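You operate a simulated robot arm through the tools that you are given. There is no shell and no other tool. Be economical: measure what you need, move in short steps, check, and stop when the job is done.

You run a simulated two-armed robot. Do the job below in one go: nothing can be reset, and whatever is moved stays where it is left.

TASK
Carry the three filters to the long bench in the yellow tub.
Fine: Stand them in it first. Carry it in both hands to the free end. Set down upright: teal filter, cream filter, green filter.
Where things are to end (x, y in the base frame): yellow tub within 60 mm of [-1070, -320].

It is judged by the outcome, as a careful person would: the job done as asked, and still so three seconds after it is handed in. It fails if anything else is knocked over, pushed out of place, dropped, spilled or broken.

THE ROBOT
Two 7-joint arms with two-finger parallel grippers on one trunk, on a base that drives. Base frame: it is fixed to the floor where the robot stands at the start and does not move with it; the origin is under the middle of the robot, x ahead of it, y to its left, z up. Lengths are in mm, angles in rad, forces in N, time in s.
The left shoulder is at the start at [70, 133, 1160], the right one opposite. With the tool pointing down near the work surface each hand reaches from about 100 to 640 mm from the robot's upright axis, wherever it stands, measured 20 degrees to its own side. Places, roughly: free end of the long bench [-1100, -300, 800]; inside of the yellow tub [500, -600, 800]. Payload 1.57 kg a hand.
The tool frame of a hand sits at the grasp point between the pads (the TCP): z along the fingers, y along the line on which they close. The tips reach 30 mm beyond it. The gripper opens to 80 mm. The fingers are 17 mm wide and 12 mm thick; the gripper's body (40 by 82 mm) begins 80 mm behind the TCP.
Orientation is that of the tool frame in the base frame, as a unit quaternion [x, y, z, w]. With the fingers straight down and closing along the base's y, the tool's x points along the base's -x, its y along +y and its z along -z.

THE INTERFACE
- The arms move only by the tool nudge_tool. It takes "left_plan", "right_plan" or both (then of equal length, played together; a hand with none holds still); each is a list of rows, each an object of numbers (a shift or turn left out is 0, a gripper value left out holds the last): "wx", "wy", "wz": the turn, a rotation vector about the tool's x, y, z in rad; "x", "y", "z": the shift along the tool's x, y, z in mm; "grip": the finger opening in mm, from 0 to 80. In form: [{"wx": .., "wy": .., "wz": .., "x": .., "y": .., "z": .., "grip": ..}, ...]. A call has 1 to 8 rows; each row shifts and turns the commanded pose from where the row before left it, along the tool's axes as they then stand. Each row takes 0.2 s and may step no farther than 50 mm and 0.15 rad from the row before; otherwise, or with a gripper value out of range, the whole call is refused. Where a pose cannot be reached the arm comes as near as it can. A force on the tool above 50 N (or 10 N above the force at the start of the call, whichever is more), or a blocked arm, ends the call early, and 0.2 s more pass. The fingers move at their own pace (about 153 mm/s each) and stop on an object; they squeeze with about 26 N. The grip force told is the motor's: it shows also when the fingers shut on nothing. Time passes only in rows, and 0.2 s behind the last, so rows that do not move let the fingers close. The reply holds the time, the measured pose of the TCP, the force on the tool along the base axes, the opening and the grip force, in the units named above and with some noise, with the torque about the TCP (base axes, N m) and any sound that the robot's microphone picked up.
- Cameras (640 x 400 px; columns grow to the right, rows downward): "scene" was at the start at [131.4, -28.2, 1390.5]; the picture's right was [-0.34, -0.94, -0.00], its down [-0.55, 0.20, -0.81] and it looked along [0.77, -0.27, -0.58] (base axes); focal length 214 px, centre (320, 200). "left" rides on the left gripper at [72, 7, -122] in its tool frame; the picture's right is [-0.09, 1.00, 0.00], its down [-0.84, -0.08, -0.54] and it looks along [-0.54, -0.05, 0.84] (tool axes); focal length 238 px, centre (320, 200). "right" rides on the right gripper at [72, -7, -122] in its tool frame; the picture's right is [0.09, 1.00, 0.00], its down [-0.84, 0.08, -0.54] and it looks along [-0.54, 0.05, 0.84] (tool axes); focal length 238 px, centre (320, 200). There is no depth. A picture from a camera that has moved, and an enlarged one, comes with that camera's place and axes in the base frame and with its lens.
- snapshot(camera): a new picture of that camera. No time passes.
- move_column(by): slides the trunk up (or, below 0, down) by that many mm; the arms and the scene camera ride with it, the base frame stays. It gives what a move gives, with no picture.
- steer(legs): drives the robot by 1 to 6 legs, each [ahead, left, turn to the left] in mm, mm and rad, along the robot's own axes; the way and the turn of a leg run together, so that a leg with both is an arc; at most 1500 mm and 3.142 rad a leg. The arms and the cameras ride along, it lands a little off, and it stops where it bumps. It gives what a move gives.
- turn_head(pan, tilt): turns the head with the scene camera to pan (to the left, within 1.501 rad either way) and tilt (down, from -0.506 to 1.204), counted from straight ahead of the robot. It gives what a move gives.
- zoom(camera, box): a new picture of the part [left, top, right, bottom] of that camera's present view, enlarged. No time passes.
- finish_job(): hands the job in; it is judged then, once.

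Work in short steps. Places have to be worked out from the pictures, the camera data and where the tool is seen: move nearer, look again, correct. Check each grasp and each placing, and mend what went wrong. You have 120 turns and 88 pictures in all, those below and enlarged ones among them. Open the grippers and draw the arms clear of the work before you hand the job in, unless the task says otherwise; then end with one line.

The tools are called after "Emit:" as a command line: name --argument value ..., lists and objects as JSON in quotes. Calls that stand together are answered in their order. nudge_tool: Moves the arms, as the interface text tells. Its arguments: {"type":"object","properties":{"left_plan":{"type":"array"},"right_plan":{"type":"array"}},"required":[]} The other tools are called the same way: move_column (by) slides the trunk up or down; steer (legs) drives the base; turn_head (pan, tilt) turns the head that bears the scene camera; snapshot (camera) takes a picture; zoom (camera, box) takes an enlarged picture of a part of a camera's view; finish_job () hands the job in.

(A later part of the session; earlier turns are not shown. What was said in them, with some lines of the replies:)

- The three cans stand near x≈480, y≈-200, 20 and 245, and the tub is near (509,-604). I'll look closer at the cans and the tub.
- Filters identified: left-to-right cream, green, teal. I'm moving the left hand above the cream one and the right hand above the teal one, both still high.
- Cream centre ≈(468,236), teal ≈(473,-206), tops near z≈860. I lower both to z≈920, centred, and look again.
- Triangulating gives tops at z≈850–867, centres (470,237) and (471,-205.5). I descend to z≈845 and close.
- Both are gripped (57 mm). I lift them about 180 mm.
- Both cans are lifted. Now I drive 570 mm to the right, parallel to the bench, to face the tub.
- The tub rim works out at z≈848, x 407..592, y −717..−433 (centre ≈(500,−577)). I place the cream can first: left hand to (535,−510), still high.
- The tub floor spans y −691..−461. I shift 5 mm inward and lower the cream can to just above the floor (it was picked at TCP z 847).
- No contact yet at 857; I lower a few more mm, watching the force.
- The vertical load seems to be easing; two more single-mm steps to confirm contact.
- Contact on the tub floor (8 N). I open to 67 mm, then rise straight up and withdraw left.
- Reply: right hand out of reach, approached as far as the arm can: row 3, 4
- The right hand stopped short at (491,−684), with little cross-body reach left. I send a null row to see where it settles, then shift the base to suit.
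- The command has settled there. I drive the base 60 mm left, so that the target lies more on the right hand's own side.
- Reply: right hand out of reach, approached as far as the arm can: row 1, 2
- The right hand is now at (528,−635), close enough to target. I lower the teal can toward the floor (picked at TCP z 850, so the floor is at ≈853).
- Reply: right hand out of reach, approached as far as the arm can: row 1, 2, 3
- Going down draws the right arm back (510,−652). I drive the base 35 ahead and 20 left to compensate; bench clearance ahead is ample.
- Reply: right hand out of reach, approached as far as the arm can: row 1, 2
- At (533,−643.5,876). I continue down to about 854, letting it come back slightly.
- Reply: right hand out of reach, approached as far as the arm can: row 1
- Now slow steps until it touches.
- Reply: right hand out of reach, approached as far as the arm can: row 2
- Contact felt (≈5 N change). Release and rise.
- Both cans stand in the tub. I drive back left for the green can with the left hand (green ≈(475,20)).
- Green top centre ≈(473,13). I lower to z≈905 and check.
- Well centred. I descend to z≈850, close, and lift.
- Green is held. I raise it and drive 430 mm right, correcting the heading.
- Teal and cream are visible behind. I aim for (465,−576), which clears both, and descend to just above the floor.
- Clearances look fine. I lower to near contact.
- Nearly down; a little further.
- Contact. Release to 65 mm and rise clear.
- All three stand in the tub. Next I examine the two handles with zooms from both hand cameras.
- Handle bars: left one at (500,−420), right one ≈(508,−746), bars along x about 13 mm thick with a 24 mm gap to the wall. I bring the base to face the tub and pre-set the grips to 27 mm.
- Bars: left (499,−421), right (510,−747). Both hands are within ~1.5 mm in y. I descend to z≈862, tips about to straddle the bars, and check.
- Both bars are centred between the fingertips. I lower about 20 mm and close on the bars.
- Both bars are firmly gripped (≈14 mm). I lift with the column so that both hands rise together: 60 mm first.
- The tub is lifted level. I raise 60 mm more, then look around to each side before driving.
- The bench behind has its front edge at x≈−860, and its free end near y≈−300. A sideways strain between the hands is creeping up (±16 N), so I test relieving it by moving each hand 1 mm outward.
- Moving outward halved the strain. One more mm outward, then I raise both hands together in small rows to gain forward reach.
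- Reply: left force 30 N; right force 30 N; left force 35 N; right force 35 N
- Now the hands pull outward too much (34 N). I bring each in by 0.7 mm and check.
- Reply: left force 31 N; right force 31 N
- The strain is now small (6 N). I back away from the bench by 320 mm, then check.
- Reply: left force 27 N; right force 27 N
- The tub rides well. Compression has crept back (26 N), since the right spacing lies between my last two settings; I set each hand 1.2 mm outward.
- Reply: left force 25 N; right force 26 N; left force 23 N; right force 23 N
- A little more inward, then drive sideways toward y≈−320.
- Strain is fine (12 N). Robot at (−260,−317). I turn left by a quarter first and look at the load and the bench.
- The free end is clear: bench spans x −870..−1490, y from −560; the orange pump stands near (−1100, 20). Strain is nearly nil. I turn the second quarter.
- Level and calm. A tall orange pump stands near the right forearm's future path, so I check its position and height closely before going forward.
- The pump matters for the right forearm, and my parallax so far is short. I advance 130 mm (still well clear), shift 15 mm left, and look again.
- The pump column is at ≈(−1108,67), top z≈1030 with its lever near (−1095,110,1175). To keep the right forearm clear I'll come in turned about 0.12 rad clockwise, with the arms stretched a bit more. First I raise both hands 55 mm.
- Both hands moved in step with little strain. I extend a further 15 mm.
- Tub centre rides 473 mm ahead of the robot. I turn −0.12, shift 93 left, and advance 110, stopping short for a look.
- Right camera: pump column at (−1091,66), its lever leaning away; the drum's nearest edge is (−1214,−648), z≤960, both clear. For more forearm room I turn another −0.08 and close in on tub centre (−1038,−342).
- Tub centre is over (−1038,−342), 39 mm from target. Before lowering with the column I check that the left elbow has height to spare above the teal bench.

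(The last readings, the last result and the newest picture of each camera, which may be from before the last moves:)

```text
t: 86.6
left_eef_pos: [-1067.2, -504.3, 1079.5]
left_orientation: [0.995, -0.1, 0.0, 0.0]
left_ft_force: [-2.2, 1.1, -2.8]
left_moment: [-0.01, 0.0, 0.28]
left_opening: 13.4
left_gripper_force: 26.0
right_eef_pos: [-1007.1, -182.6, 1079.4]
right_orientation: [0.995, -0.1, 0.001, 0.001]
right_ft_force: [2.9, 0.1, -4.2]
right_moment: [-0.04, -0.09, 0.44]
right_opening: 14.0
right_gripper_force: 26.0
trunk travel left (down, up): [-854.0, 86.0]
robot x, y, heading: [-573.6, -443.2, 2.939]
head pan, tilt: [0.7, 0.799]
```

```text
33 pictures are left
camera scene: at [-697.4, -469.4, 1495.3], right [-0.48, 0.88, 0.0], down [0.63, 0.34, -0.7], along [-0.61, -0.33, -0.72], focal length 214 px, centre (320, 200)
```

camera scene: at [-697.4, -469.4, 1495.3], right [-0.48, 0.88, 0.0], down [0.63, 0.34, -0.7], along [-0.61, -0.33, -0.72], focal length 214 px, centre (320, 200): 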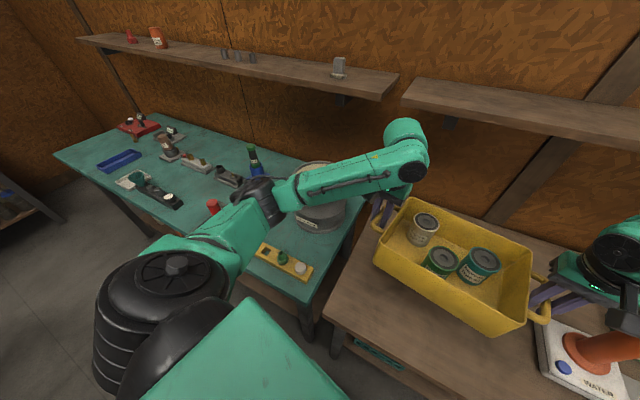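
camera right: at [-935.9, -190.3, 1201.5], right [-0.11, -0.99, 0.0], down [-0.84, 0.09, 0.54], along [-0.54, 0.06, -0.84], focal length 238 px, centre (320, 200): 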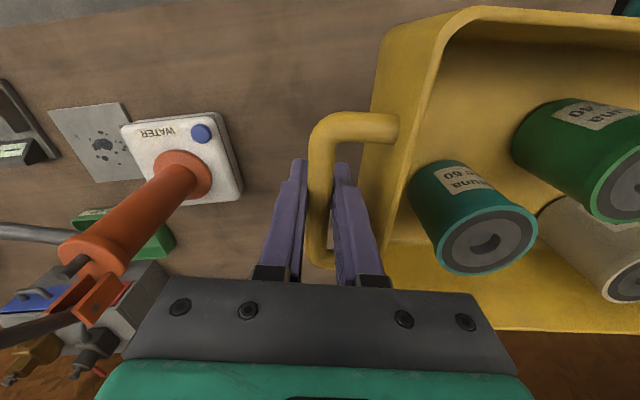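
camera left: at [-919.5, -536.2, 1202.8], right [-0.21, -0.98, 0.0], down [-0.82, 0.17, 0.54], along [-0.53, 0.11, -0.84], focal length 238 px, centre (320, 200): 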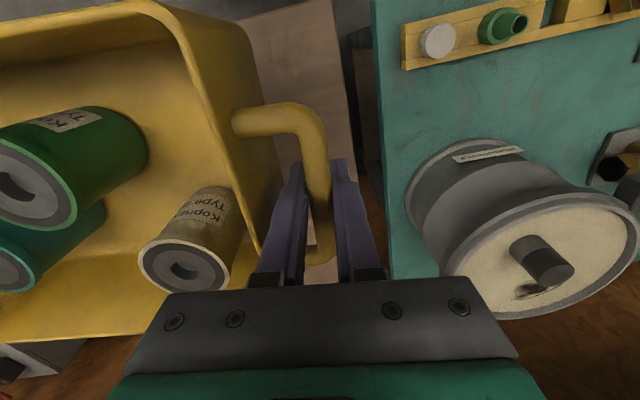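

Left elbow ≈(−905,−710, z 1178); after lowering it still should clear the yellow plate by ~50 mm, and the drum is 130 mm off. I lower by 150 mm first and check again.

Emit:
move_column --by -150

Emit:
snapshot --camera "scene"

Emit:
snapshot --camera "right"

```text
t: 88.3
left_eef_pos: [-1066.2, -502.4, 930.6]
left_orientation: [0.995, -0.1, 0.001, 0.001]
left_ft_force: [-2.1, 0.7, -3.9]
left_moment: [-0.03, -0.06, 0.3]
left_opening: 13.3
left_gripper_force: 26.5
right_eef_pos: [-1007.4, -182.2, 930.5]
right_orientation: [0.995, -0.101, 0.0, 0.0]
right_ft_force: [2.4, -1.2, -4.1]
right_moment: [-0.01, 0.08, 0.49]
right_opening: 14.0
right_gripper_force: 26.5
trunk travel left (down, up): [-704.0, 236.0]
robot x, y, heading: [-571.0, -447.4, 2.946]
head pan, tilt: [0.7, 0.799]
```

```text
32 pictures are left
camera scene: at [-696.7, -469.6, 1345.4], right [-0.48, 0.88, 0.0], down [0.63, 0.34, -0.7], along [-0.61, -0.33, -0.72], focal length 214 px, centre (320, 200)
```

scene: 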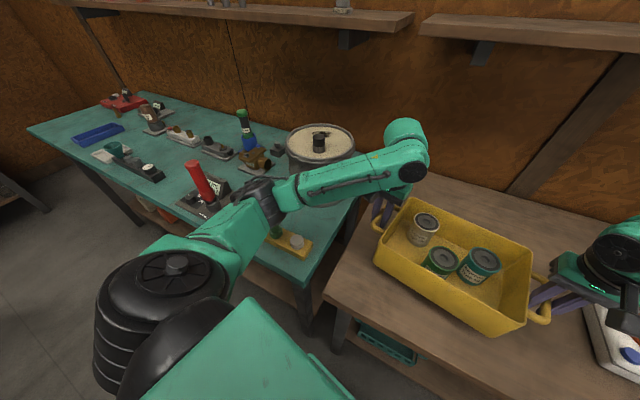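

```text
31 pictures are left
camera right: at [-934.0, -190.2, 1052.2], right [-0.11, -0.99, 0.0], down [-0.84, 0.09, 0.54], along [-0.54, 0.06, -0.84], focal length 238 px, centre (320, 200)
```

right: 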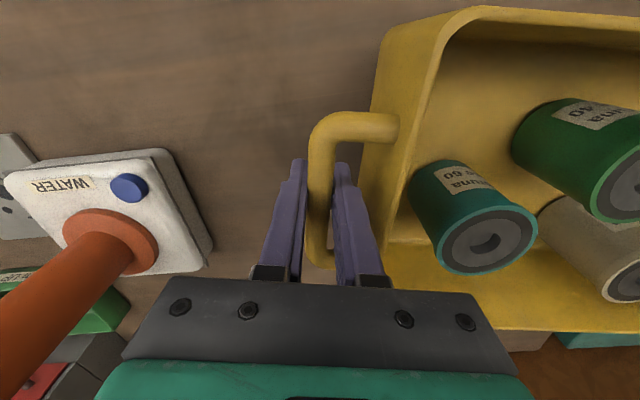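

Still clear on all sides. I lower 65 mm more, leaving about 20 mm to the bench.

Emit:
move_column --by -65

Emit:
snapshot --camera "scene"

```text
t: 89.4
left_eef_pos: [-1062.1, -504.2, 869.2]
left_orientation: [0.995, -0.1, -0.003, 0.0]
left_ft_force: [3.6, -2.5, 23.1]
left_moment: [0.05, 0.09, 0.19]
left_opening: 13.8
left_gripper_force: 25.8
right_eef_pos: [-1003.2, -182.9, 867.5]
right_orientation: [0.995, -0.1, -0.001, 0.0]
right_ft_force: [0.7, -0.9, 4.0]
right_moment: [0.0, -0.05, 0.3]
right_opening: 14.4
right_gripper_force: 25.9
trunk travel left (down, up): [-639.0, 301.0]
robot x, y, heading: [-574.3, -442.0, 2.943]
head pan, tilt: [0.7, 0.799]
```

```text
30 pictures are left
camera scene: at [-689.8, -470.5, 1281.1], right [-0.48, 0.88, 0.0], down [0.63, 0.34, -0.7], along [-0.62, -0.33, -0.71], focal length 214 px, centre (320, 200)
```

scene: 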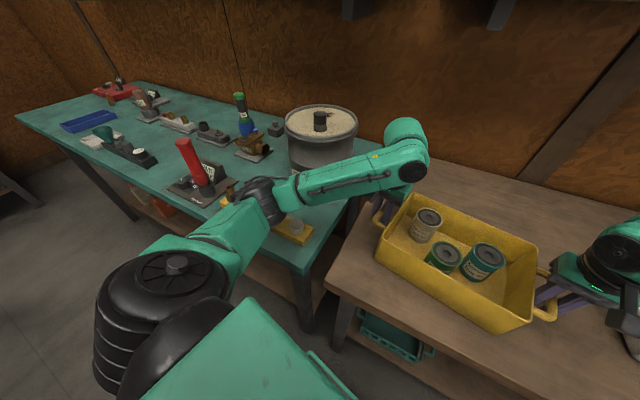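

Contact came early: this bench is ~25 mm higher, and the tub now rests on it (left hand pressing 23 N). I ease the column up 2 mm and look from the hand cameras.

Emit:
move_column --by 2

Emit:
snapshot --camera "left"

Emit:
snapshot --camera "right"

```text
t: 89.9
left_eef_pos: [-1061.8, -504.2, 868.5]
left_orientation: [0.995, -0.101, 0.0, 0.001]
left_ft_force: [4.5, -2.6, 12.6]
left_moment: [0.1, 0.4, 0.21]
left_opening: 13.5
left_gripper_force: 26.3
right_eef_pos: [-1004.4, -181.5, 869.4]
right_orientation: [0.995, -0.1, -0.001, -0.001]
right_ft_force: [3.0, -0.6, -1.4]
right_moment: [0.05, 0.19, 0.46]
right_opening: 13.7
right_gripper_force: 25.6
trunk travel left (down, up): [-641.0, 299.0]
robot x, y, heading: [-576.6, -440.4, 2.939]
head pan, tilt: [0.7, 0.799]
```

```text
29 pictures are left
camera left: at [-993.7, -524.3, 989.9], right [-0.29, -0.96, 0.0], down [-0.8, 0.24, 0.54], along [-0.52, 0.15, -0.84], focal length 238 px, centre (320, 200)
```

left: 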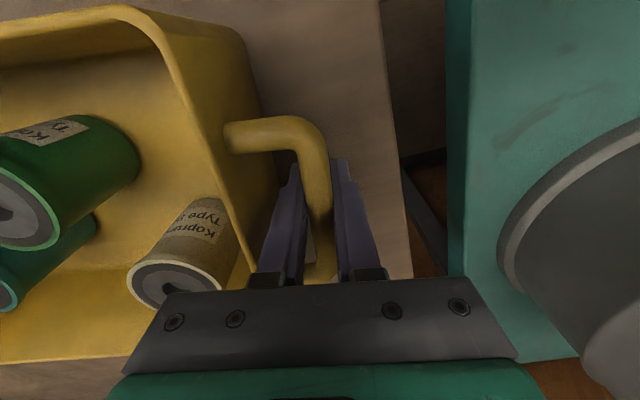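

```text
28 pictures are left
camera right: at [-929.9, -190.8, 990.4], right [-0.11, -0.99, 0.0], down [-0.83, 0.09, 0.54], along [-0.54, 0.06, -0.84], focal length 238 px, centre (320, 200)
```

right: 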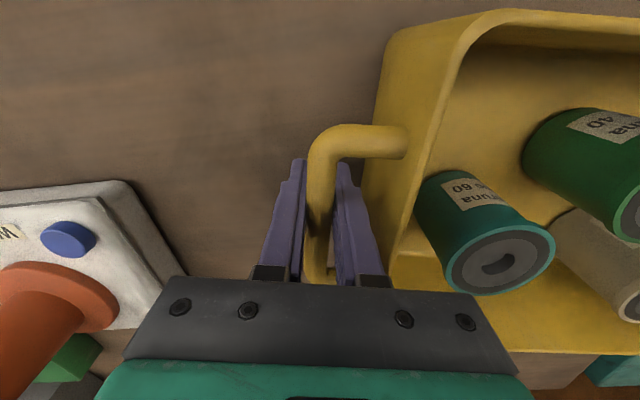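

The tub is in contact on the left and nearly so on the right. I ease the right hand down 1.5 mm and the left up 0.7 mm to seat it evenly.

Emit:
nudge_tool --left_plan '[{"z": -0.7}, {}]' --right_plan '[{"z": 1.5}, {}]'

```text
t: 90.5
left_eef_pos: [-1063.1, -502.0, 869.4]
left_orientation: [0.995, -0.1, -0.001, 0.001]
left_ft_force: [-1.0, -2.5, 0.9]
left_moment: [0.11, 0.28, 0.23]
left_opening: 13.5
left_gripper_force: 25.7
right_eef_pos: [-1004.0, -181.6, 867.1]
right_orientation: [0.995, -0.1, -0.001, -0.001]
right_ft_force: [7.1, 3.4, 6.8]
right_moment: [-0.09, -0.05, 0.44]
right_opening: 14.0
right_gripper_force: 25.6
trunk travel left (down, up): [-641.0, 299.0]
robot x, y, heading: [-576.2, -446.5, 2.944]
head pan, tilt: [0.7, 0.799]
```

Both sides now carry on the bench. I open both grippers to 27 mm, as before the grasp, without moving.

Emit:
nudge_tool --left_plan '[{"grip": 20}, {"grip": 27}, {}]' --right_plan '[{"grip": 20}, {"grip": 27}, {}]'

Emit:
snapshot --camera "left"

Emit:
snapshot --camera "right"

```text
t: 91.3
left_eef_pos: [-1065.9, -502.4, 867.0]
left_orientation: [0.995, -0.1, 0.0, 0.0]
left_ft_force: [-0.1, -0.8, -0.2]
left_moment: [0.02, 0.02, -0.05]
left_opening: 26.8
left_gripper_force: 0.1
right_eef_pos: [-1006.4, -182.8, 867.3]
right_orientation: [0.995, -0.101, -0.001, 0.0]
right_ft_force: [-0.3, -0.5, 0.6]
right_moment: [0.01, 0.01, 0.04]
right_opening: 27.2
right_gripper_force: 0.0
trunk travel left (down, up): [-641.0, 299.0]
robot x, y, heading: [-575.9, -441.3, 2.941]
head pan, tilt: [0.7, 0.799]
```

```text
27 pictures are left
camera left: at [-997.2, -523.7, 989.4], right [-0.29, -0.96, 0.0], down [-0.8, 0.24, 0.54], along [-0.52, 0.16, -0.84], focal length 238 px, centre (320, 200)
```

left: 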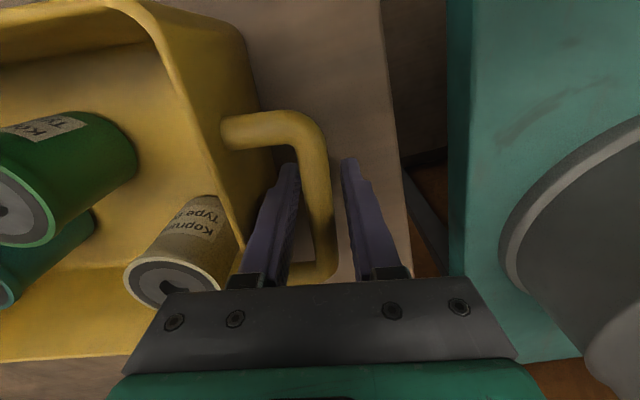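

```text
26 pictures are left
camera right: at [-933.5, -190.5, 987.8], right [-0.11, -0.99, 0.0], down [-0.84, 0.09, 0.54], along [-0.54, 0.06, -0.84], focal length 238 px, centre (320, 200)
```

right: 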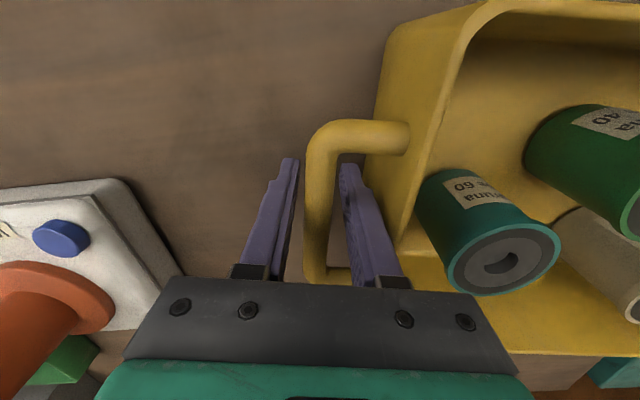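

Both fingers stand free of the bars. I raise straight up with the column.

Emit:
move_column --by 30

Emit:
move_column --by 150

Emit:
turn_head --pan 0 --tilt 0.8

Emit:
snapshot --camera "scene"

```text
t: 92.0
left_eef_pos: [-1065.4, -503.0, 898.2]
left_orientation: [0.995, -0.1, -0.001, 0.0]
left_ft_force: [-0.2, 0.7, -0.1]
left_moment: [-0.05, 0.0, -0.02]
left_opening: 26.8
left_gripper_force: 0.0
right_eef_pos: [-1007.2, -182.6, 898.2]
right_orientation: [0.995, -0.1, -0.001, -0.001]
right_ft_force: [-0.5, 0.0, -0.4]
right_moment: [-0.01, 0.01, -0.01]
right_opening: 27.0
right_gripper_force: 0.0
trunk travel left (down, up): [-671.0, 269.0]
robot x, y, heading: [-572.6, -442.2, 2.937]
head pan, tilt: [0.7, 0.799]
```

```text
t: 93.8
left_eef_pos: [-1065.7, -502.7, 1048.6]
left_orientation: [0.995, -0.101, 0.0, 0.001]
left_ft_force: [-1.1, -0.2, -0.2]
left_moment: [0.03, 0.0, 0.0]
left_opening: 27.2
left_gripper_force: 0.0
right_eef_pos: [-1006.5, -182.7, 1045.8]
right_orientation: [0.995, -0.1, 0.0, 0.0]
right_ft_force: [-0.1, -0.7, -0.9]
right_moment: [0.02, 0.01, 0.0]
right_opening: 27.2
right_gripper_force: 0.1
trunk travel left (down, up): [-821.0, 119.0]
robot x, y, heading: [-570.0, -440.6, 2.939]
head pan, tilt: [0.7, 0.799]
```

```text
t: 94.8
left_eef_pos: [-1066.6, -503.4, 1047.9]
left_orientation: [0.995, -0.1, -0.001, 0.001]
left_ft_force: [0.8, 0.2, -0.6]
left_moment: [0.0, 0.02, 0.02]
left_opening: 26.8
left_gripper_force: 0.1
right_eef_pos: [-1006.8, -182.5, 1046.8]
right_orientation: [0.995, -0.101, 0.0, 0.0]
right_ft_force: [-0.1, 0.0, -0.5]
right_moment: [0.0, -0.02, -0.01]
right_opening: 26.9
right_gripper_force: 0.1
trunk travel left (down, up): [-821.0, 119.0]
robot x, y, heading: [-575.8, -443.6, 2.94]
head pan, tilt: [0.0, 0.799]
```

```text
25 pictures are left
camera scene: at [-703.8, -415.2, 1462.5], right [0.2, 0.98, 0.0], down [0.7, -0.14, -0.7], along [-0.68, 0.14, -0.72], focal length 214 px, centre (320, 200)
```

scene: 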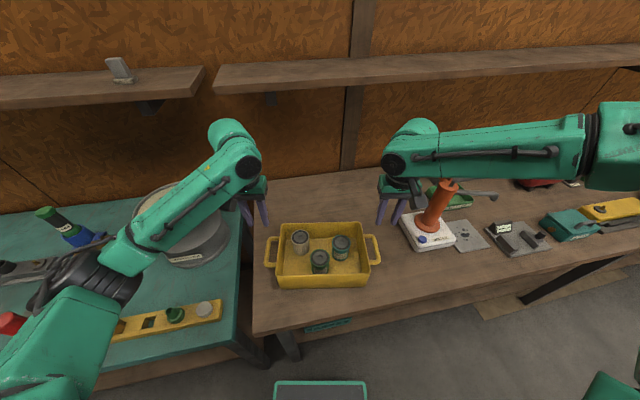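

The tub stands level at ≈(−1050,−334) with all three filters upright. I back away, open the grippers fully, and take a last look.

Emit:
steer --legs '[[-250, 0, 0]]'

Emit:
nudge_tool --left_plan '[{"grip": 80}, {}, {}]' --right_plan '[{"grip": 80}, {}, {}]'

Emit:
turn_head --pan 0 --tilt 0.6

Emit:
zoom --camera "scene" --box '[200, 130, 440, 280]'

```text
t: 96.7
left_eef_pos: [-820.6, -554.4, 1048.0]
left_orientation: [0.995, -0.097, 0.001, 0.001]
left_ft_force: [0.3, -0.4, 1.4]
left_moment: [-0.02, 0.03, -0.01]
left_opening: 27.3
left_gripper_force: 0.0
right_eef_pos: [-762.9, -233.1, 1045.2]
right_orientation: [0.995, -0.099, 0.001, -0.001]
right_ft_force: [-0.9, 0.5, 0.5]
right_moment: [-0.02, 0.01, 0.0]
right_opening: 26.8
right_gripper_force: 0.0
trunk travel left (down, up): [-821.0, 119.0]
robot x, y, heading: [-327.2, -491.9, 2.949]
head pan, tilt: [0.0, 0.799]
```

```text
t: 97.5
left_eef_pos: [-819.1, -555.0, 1048.0]
left_orientation: [0.995, -0.098, -0.001, 0.0]
left_ft_force: [0.3, -0.3, -0.8]
left_moment: [-0.01, 0.01, 0.02]
left_opening: 80.0
left_gripper_force: 0.1
right_eef_pos: [-759.9, -233.9, 1046.6]
right_orientation: [0.995, -0.098, 0.0, 0.0]
right_ft_force: [-0.3, 0.1, 0.4]
right_moment: [-0.04, 0.01, 0.01]
right_opening: 80.0
right_gripper_force: 0.0
trunk travel left (down, up): [-821.0, 119.0]
robot x, y, heading: [-325.3, -491.2, 2.94]
head pan, tilt: [0.0, 0.799]
```

```text
t: 98.2
left_eef_pos: [-819.2, -555.7, 1048.0]
left_orientation: [0.995, -0.097, 0.0, 0.001]
left_ft_force: [-0.8, 0.2, 0.3]
left_moment: [0.02, 0.01, 0.02]
left_opening: 79.9
left_gripper_force: 0.1
right_eef_pos: [-760.2, -232.7, 1045.9]
right_orientation: [0.995, -0.098, 0.001, 0.001]
right_ft_force: [-0.4, 0.8, 0.6]
right_moment: [0.0, 0.03, 0.0]
right_opening: 80.1
right_gripper_force: 0.0
trunk travel left (down, up): [-821.0, 119.0]
robot x, y, heading: [-330.6, -492.6, 2.946]
head pan, tilt: [0.0, 0.6]
```

```text
2.67 times, centred on (320, 205) of scene
camera zoom: at [-464.9, -463.7, 1479.3], right [0.19, 0.98, 0.0], down [0.55, -0.11, -0.82], along [-0.81, 0.16, -0.57], focal length 572 px, centre (320, 187)
```

zoom: 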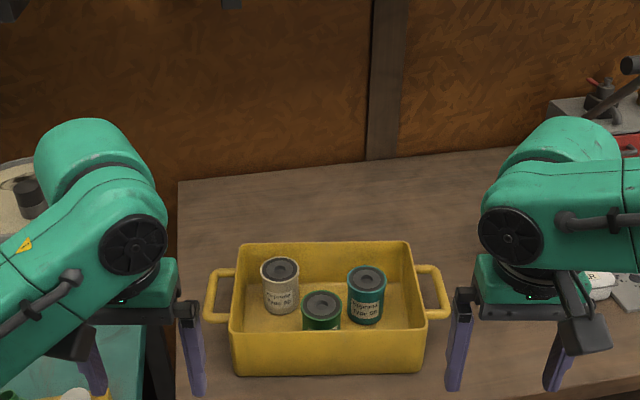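

The tub sits flat on the bench with the cream, green and teal filters upright in it, and both arms are clear with the grippers open. I hand the job in.

Emit:
finish_job

```text
The job is handed in.
```

The yellow tub is at the free end of the long bench, at about (−1050, −334), roughly 25 mm from the target. The teal, cream and green filters stand upright in it, and I saw nothing knocked over or moved along the way.
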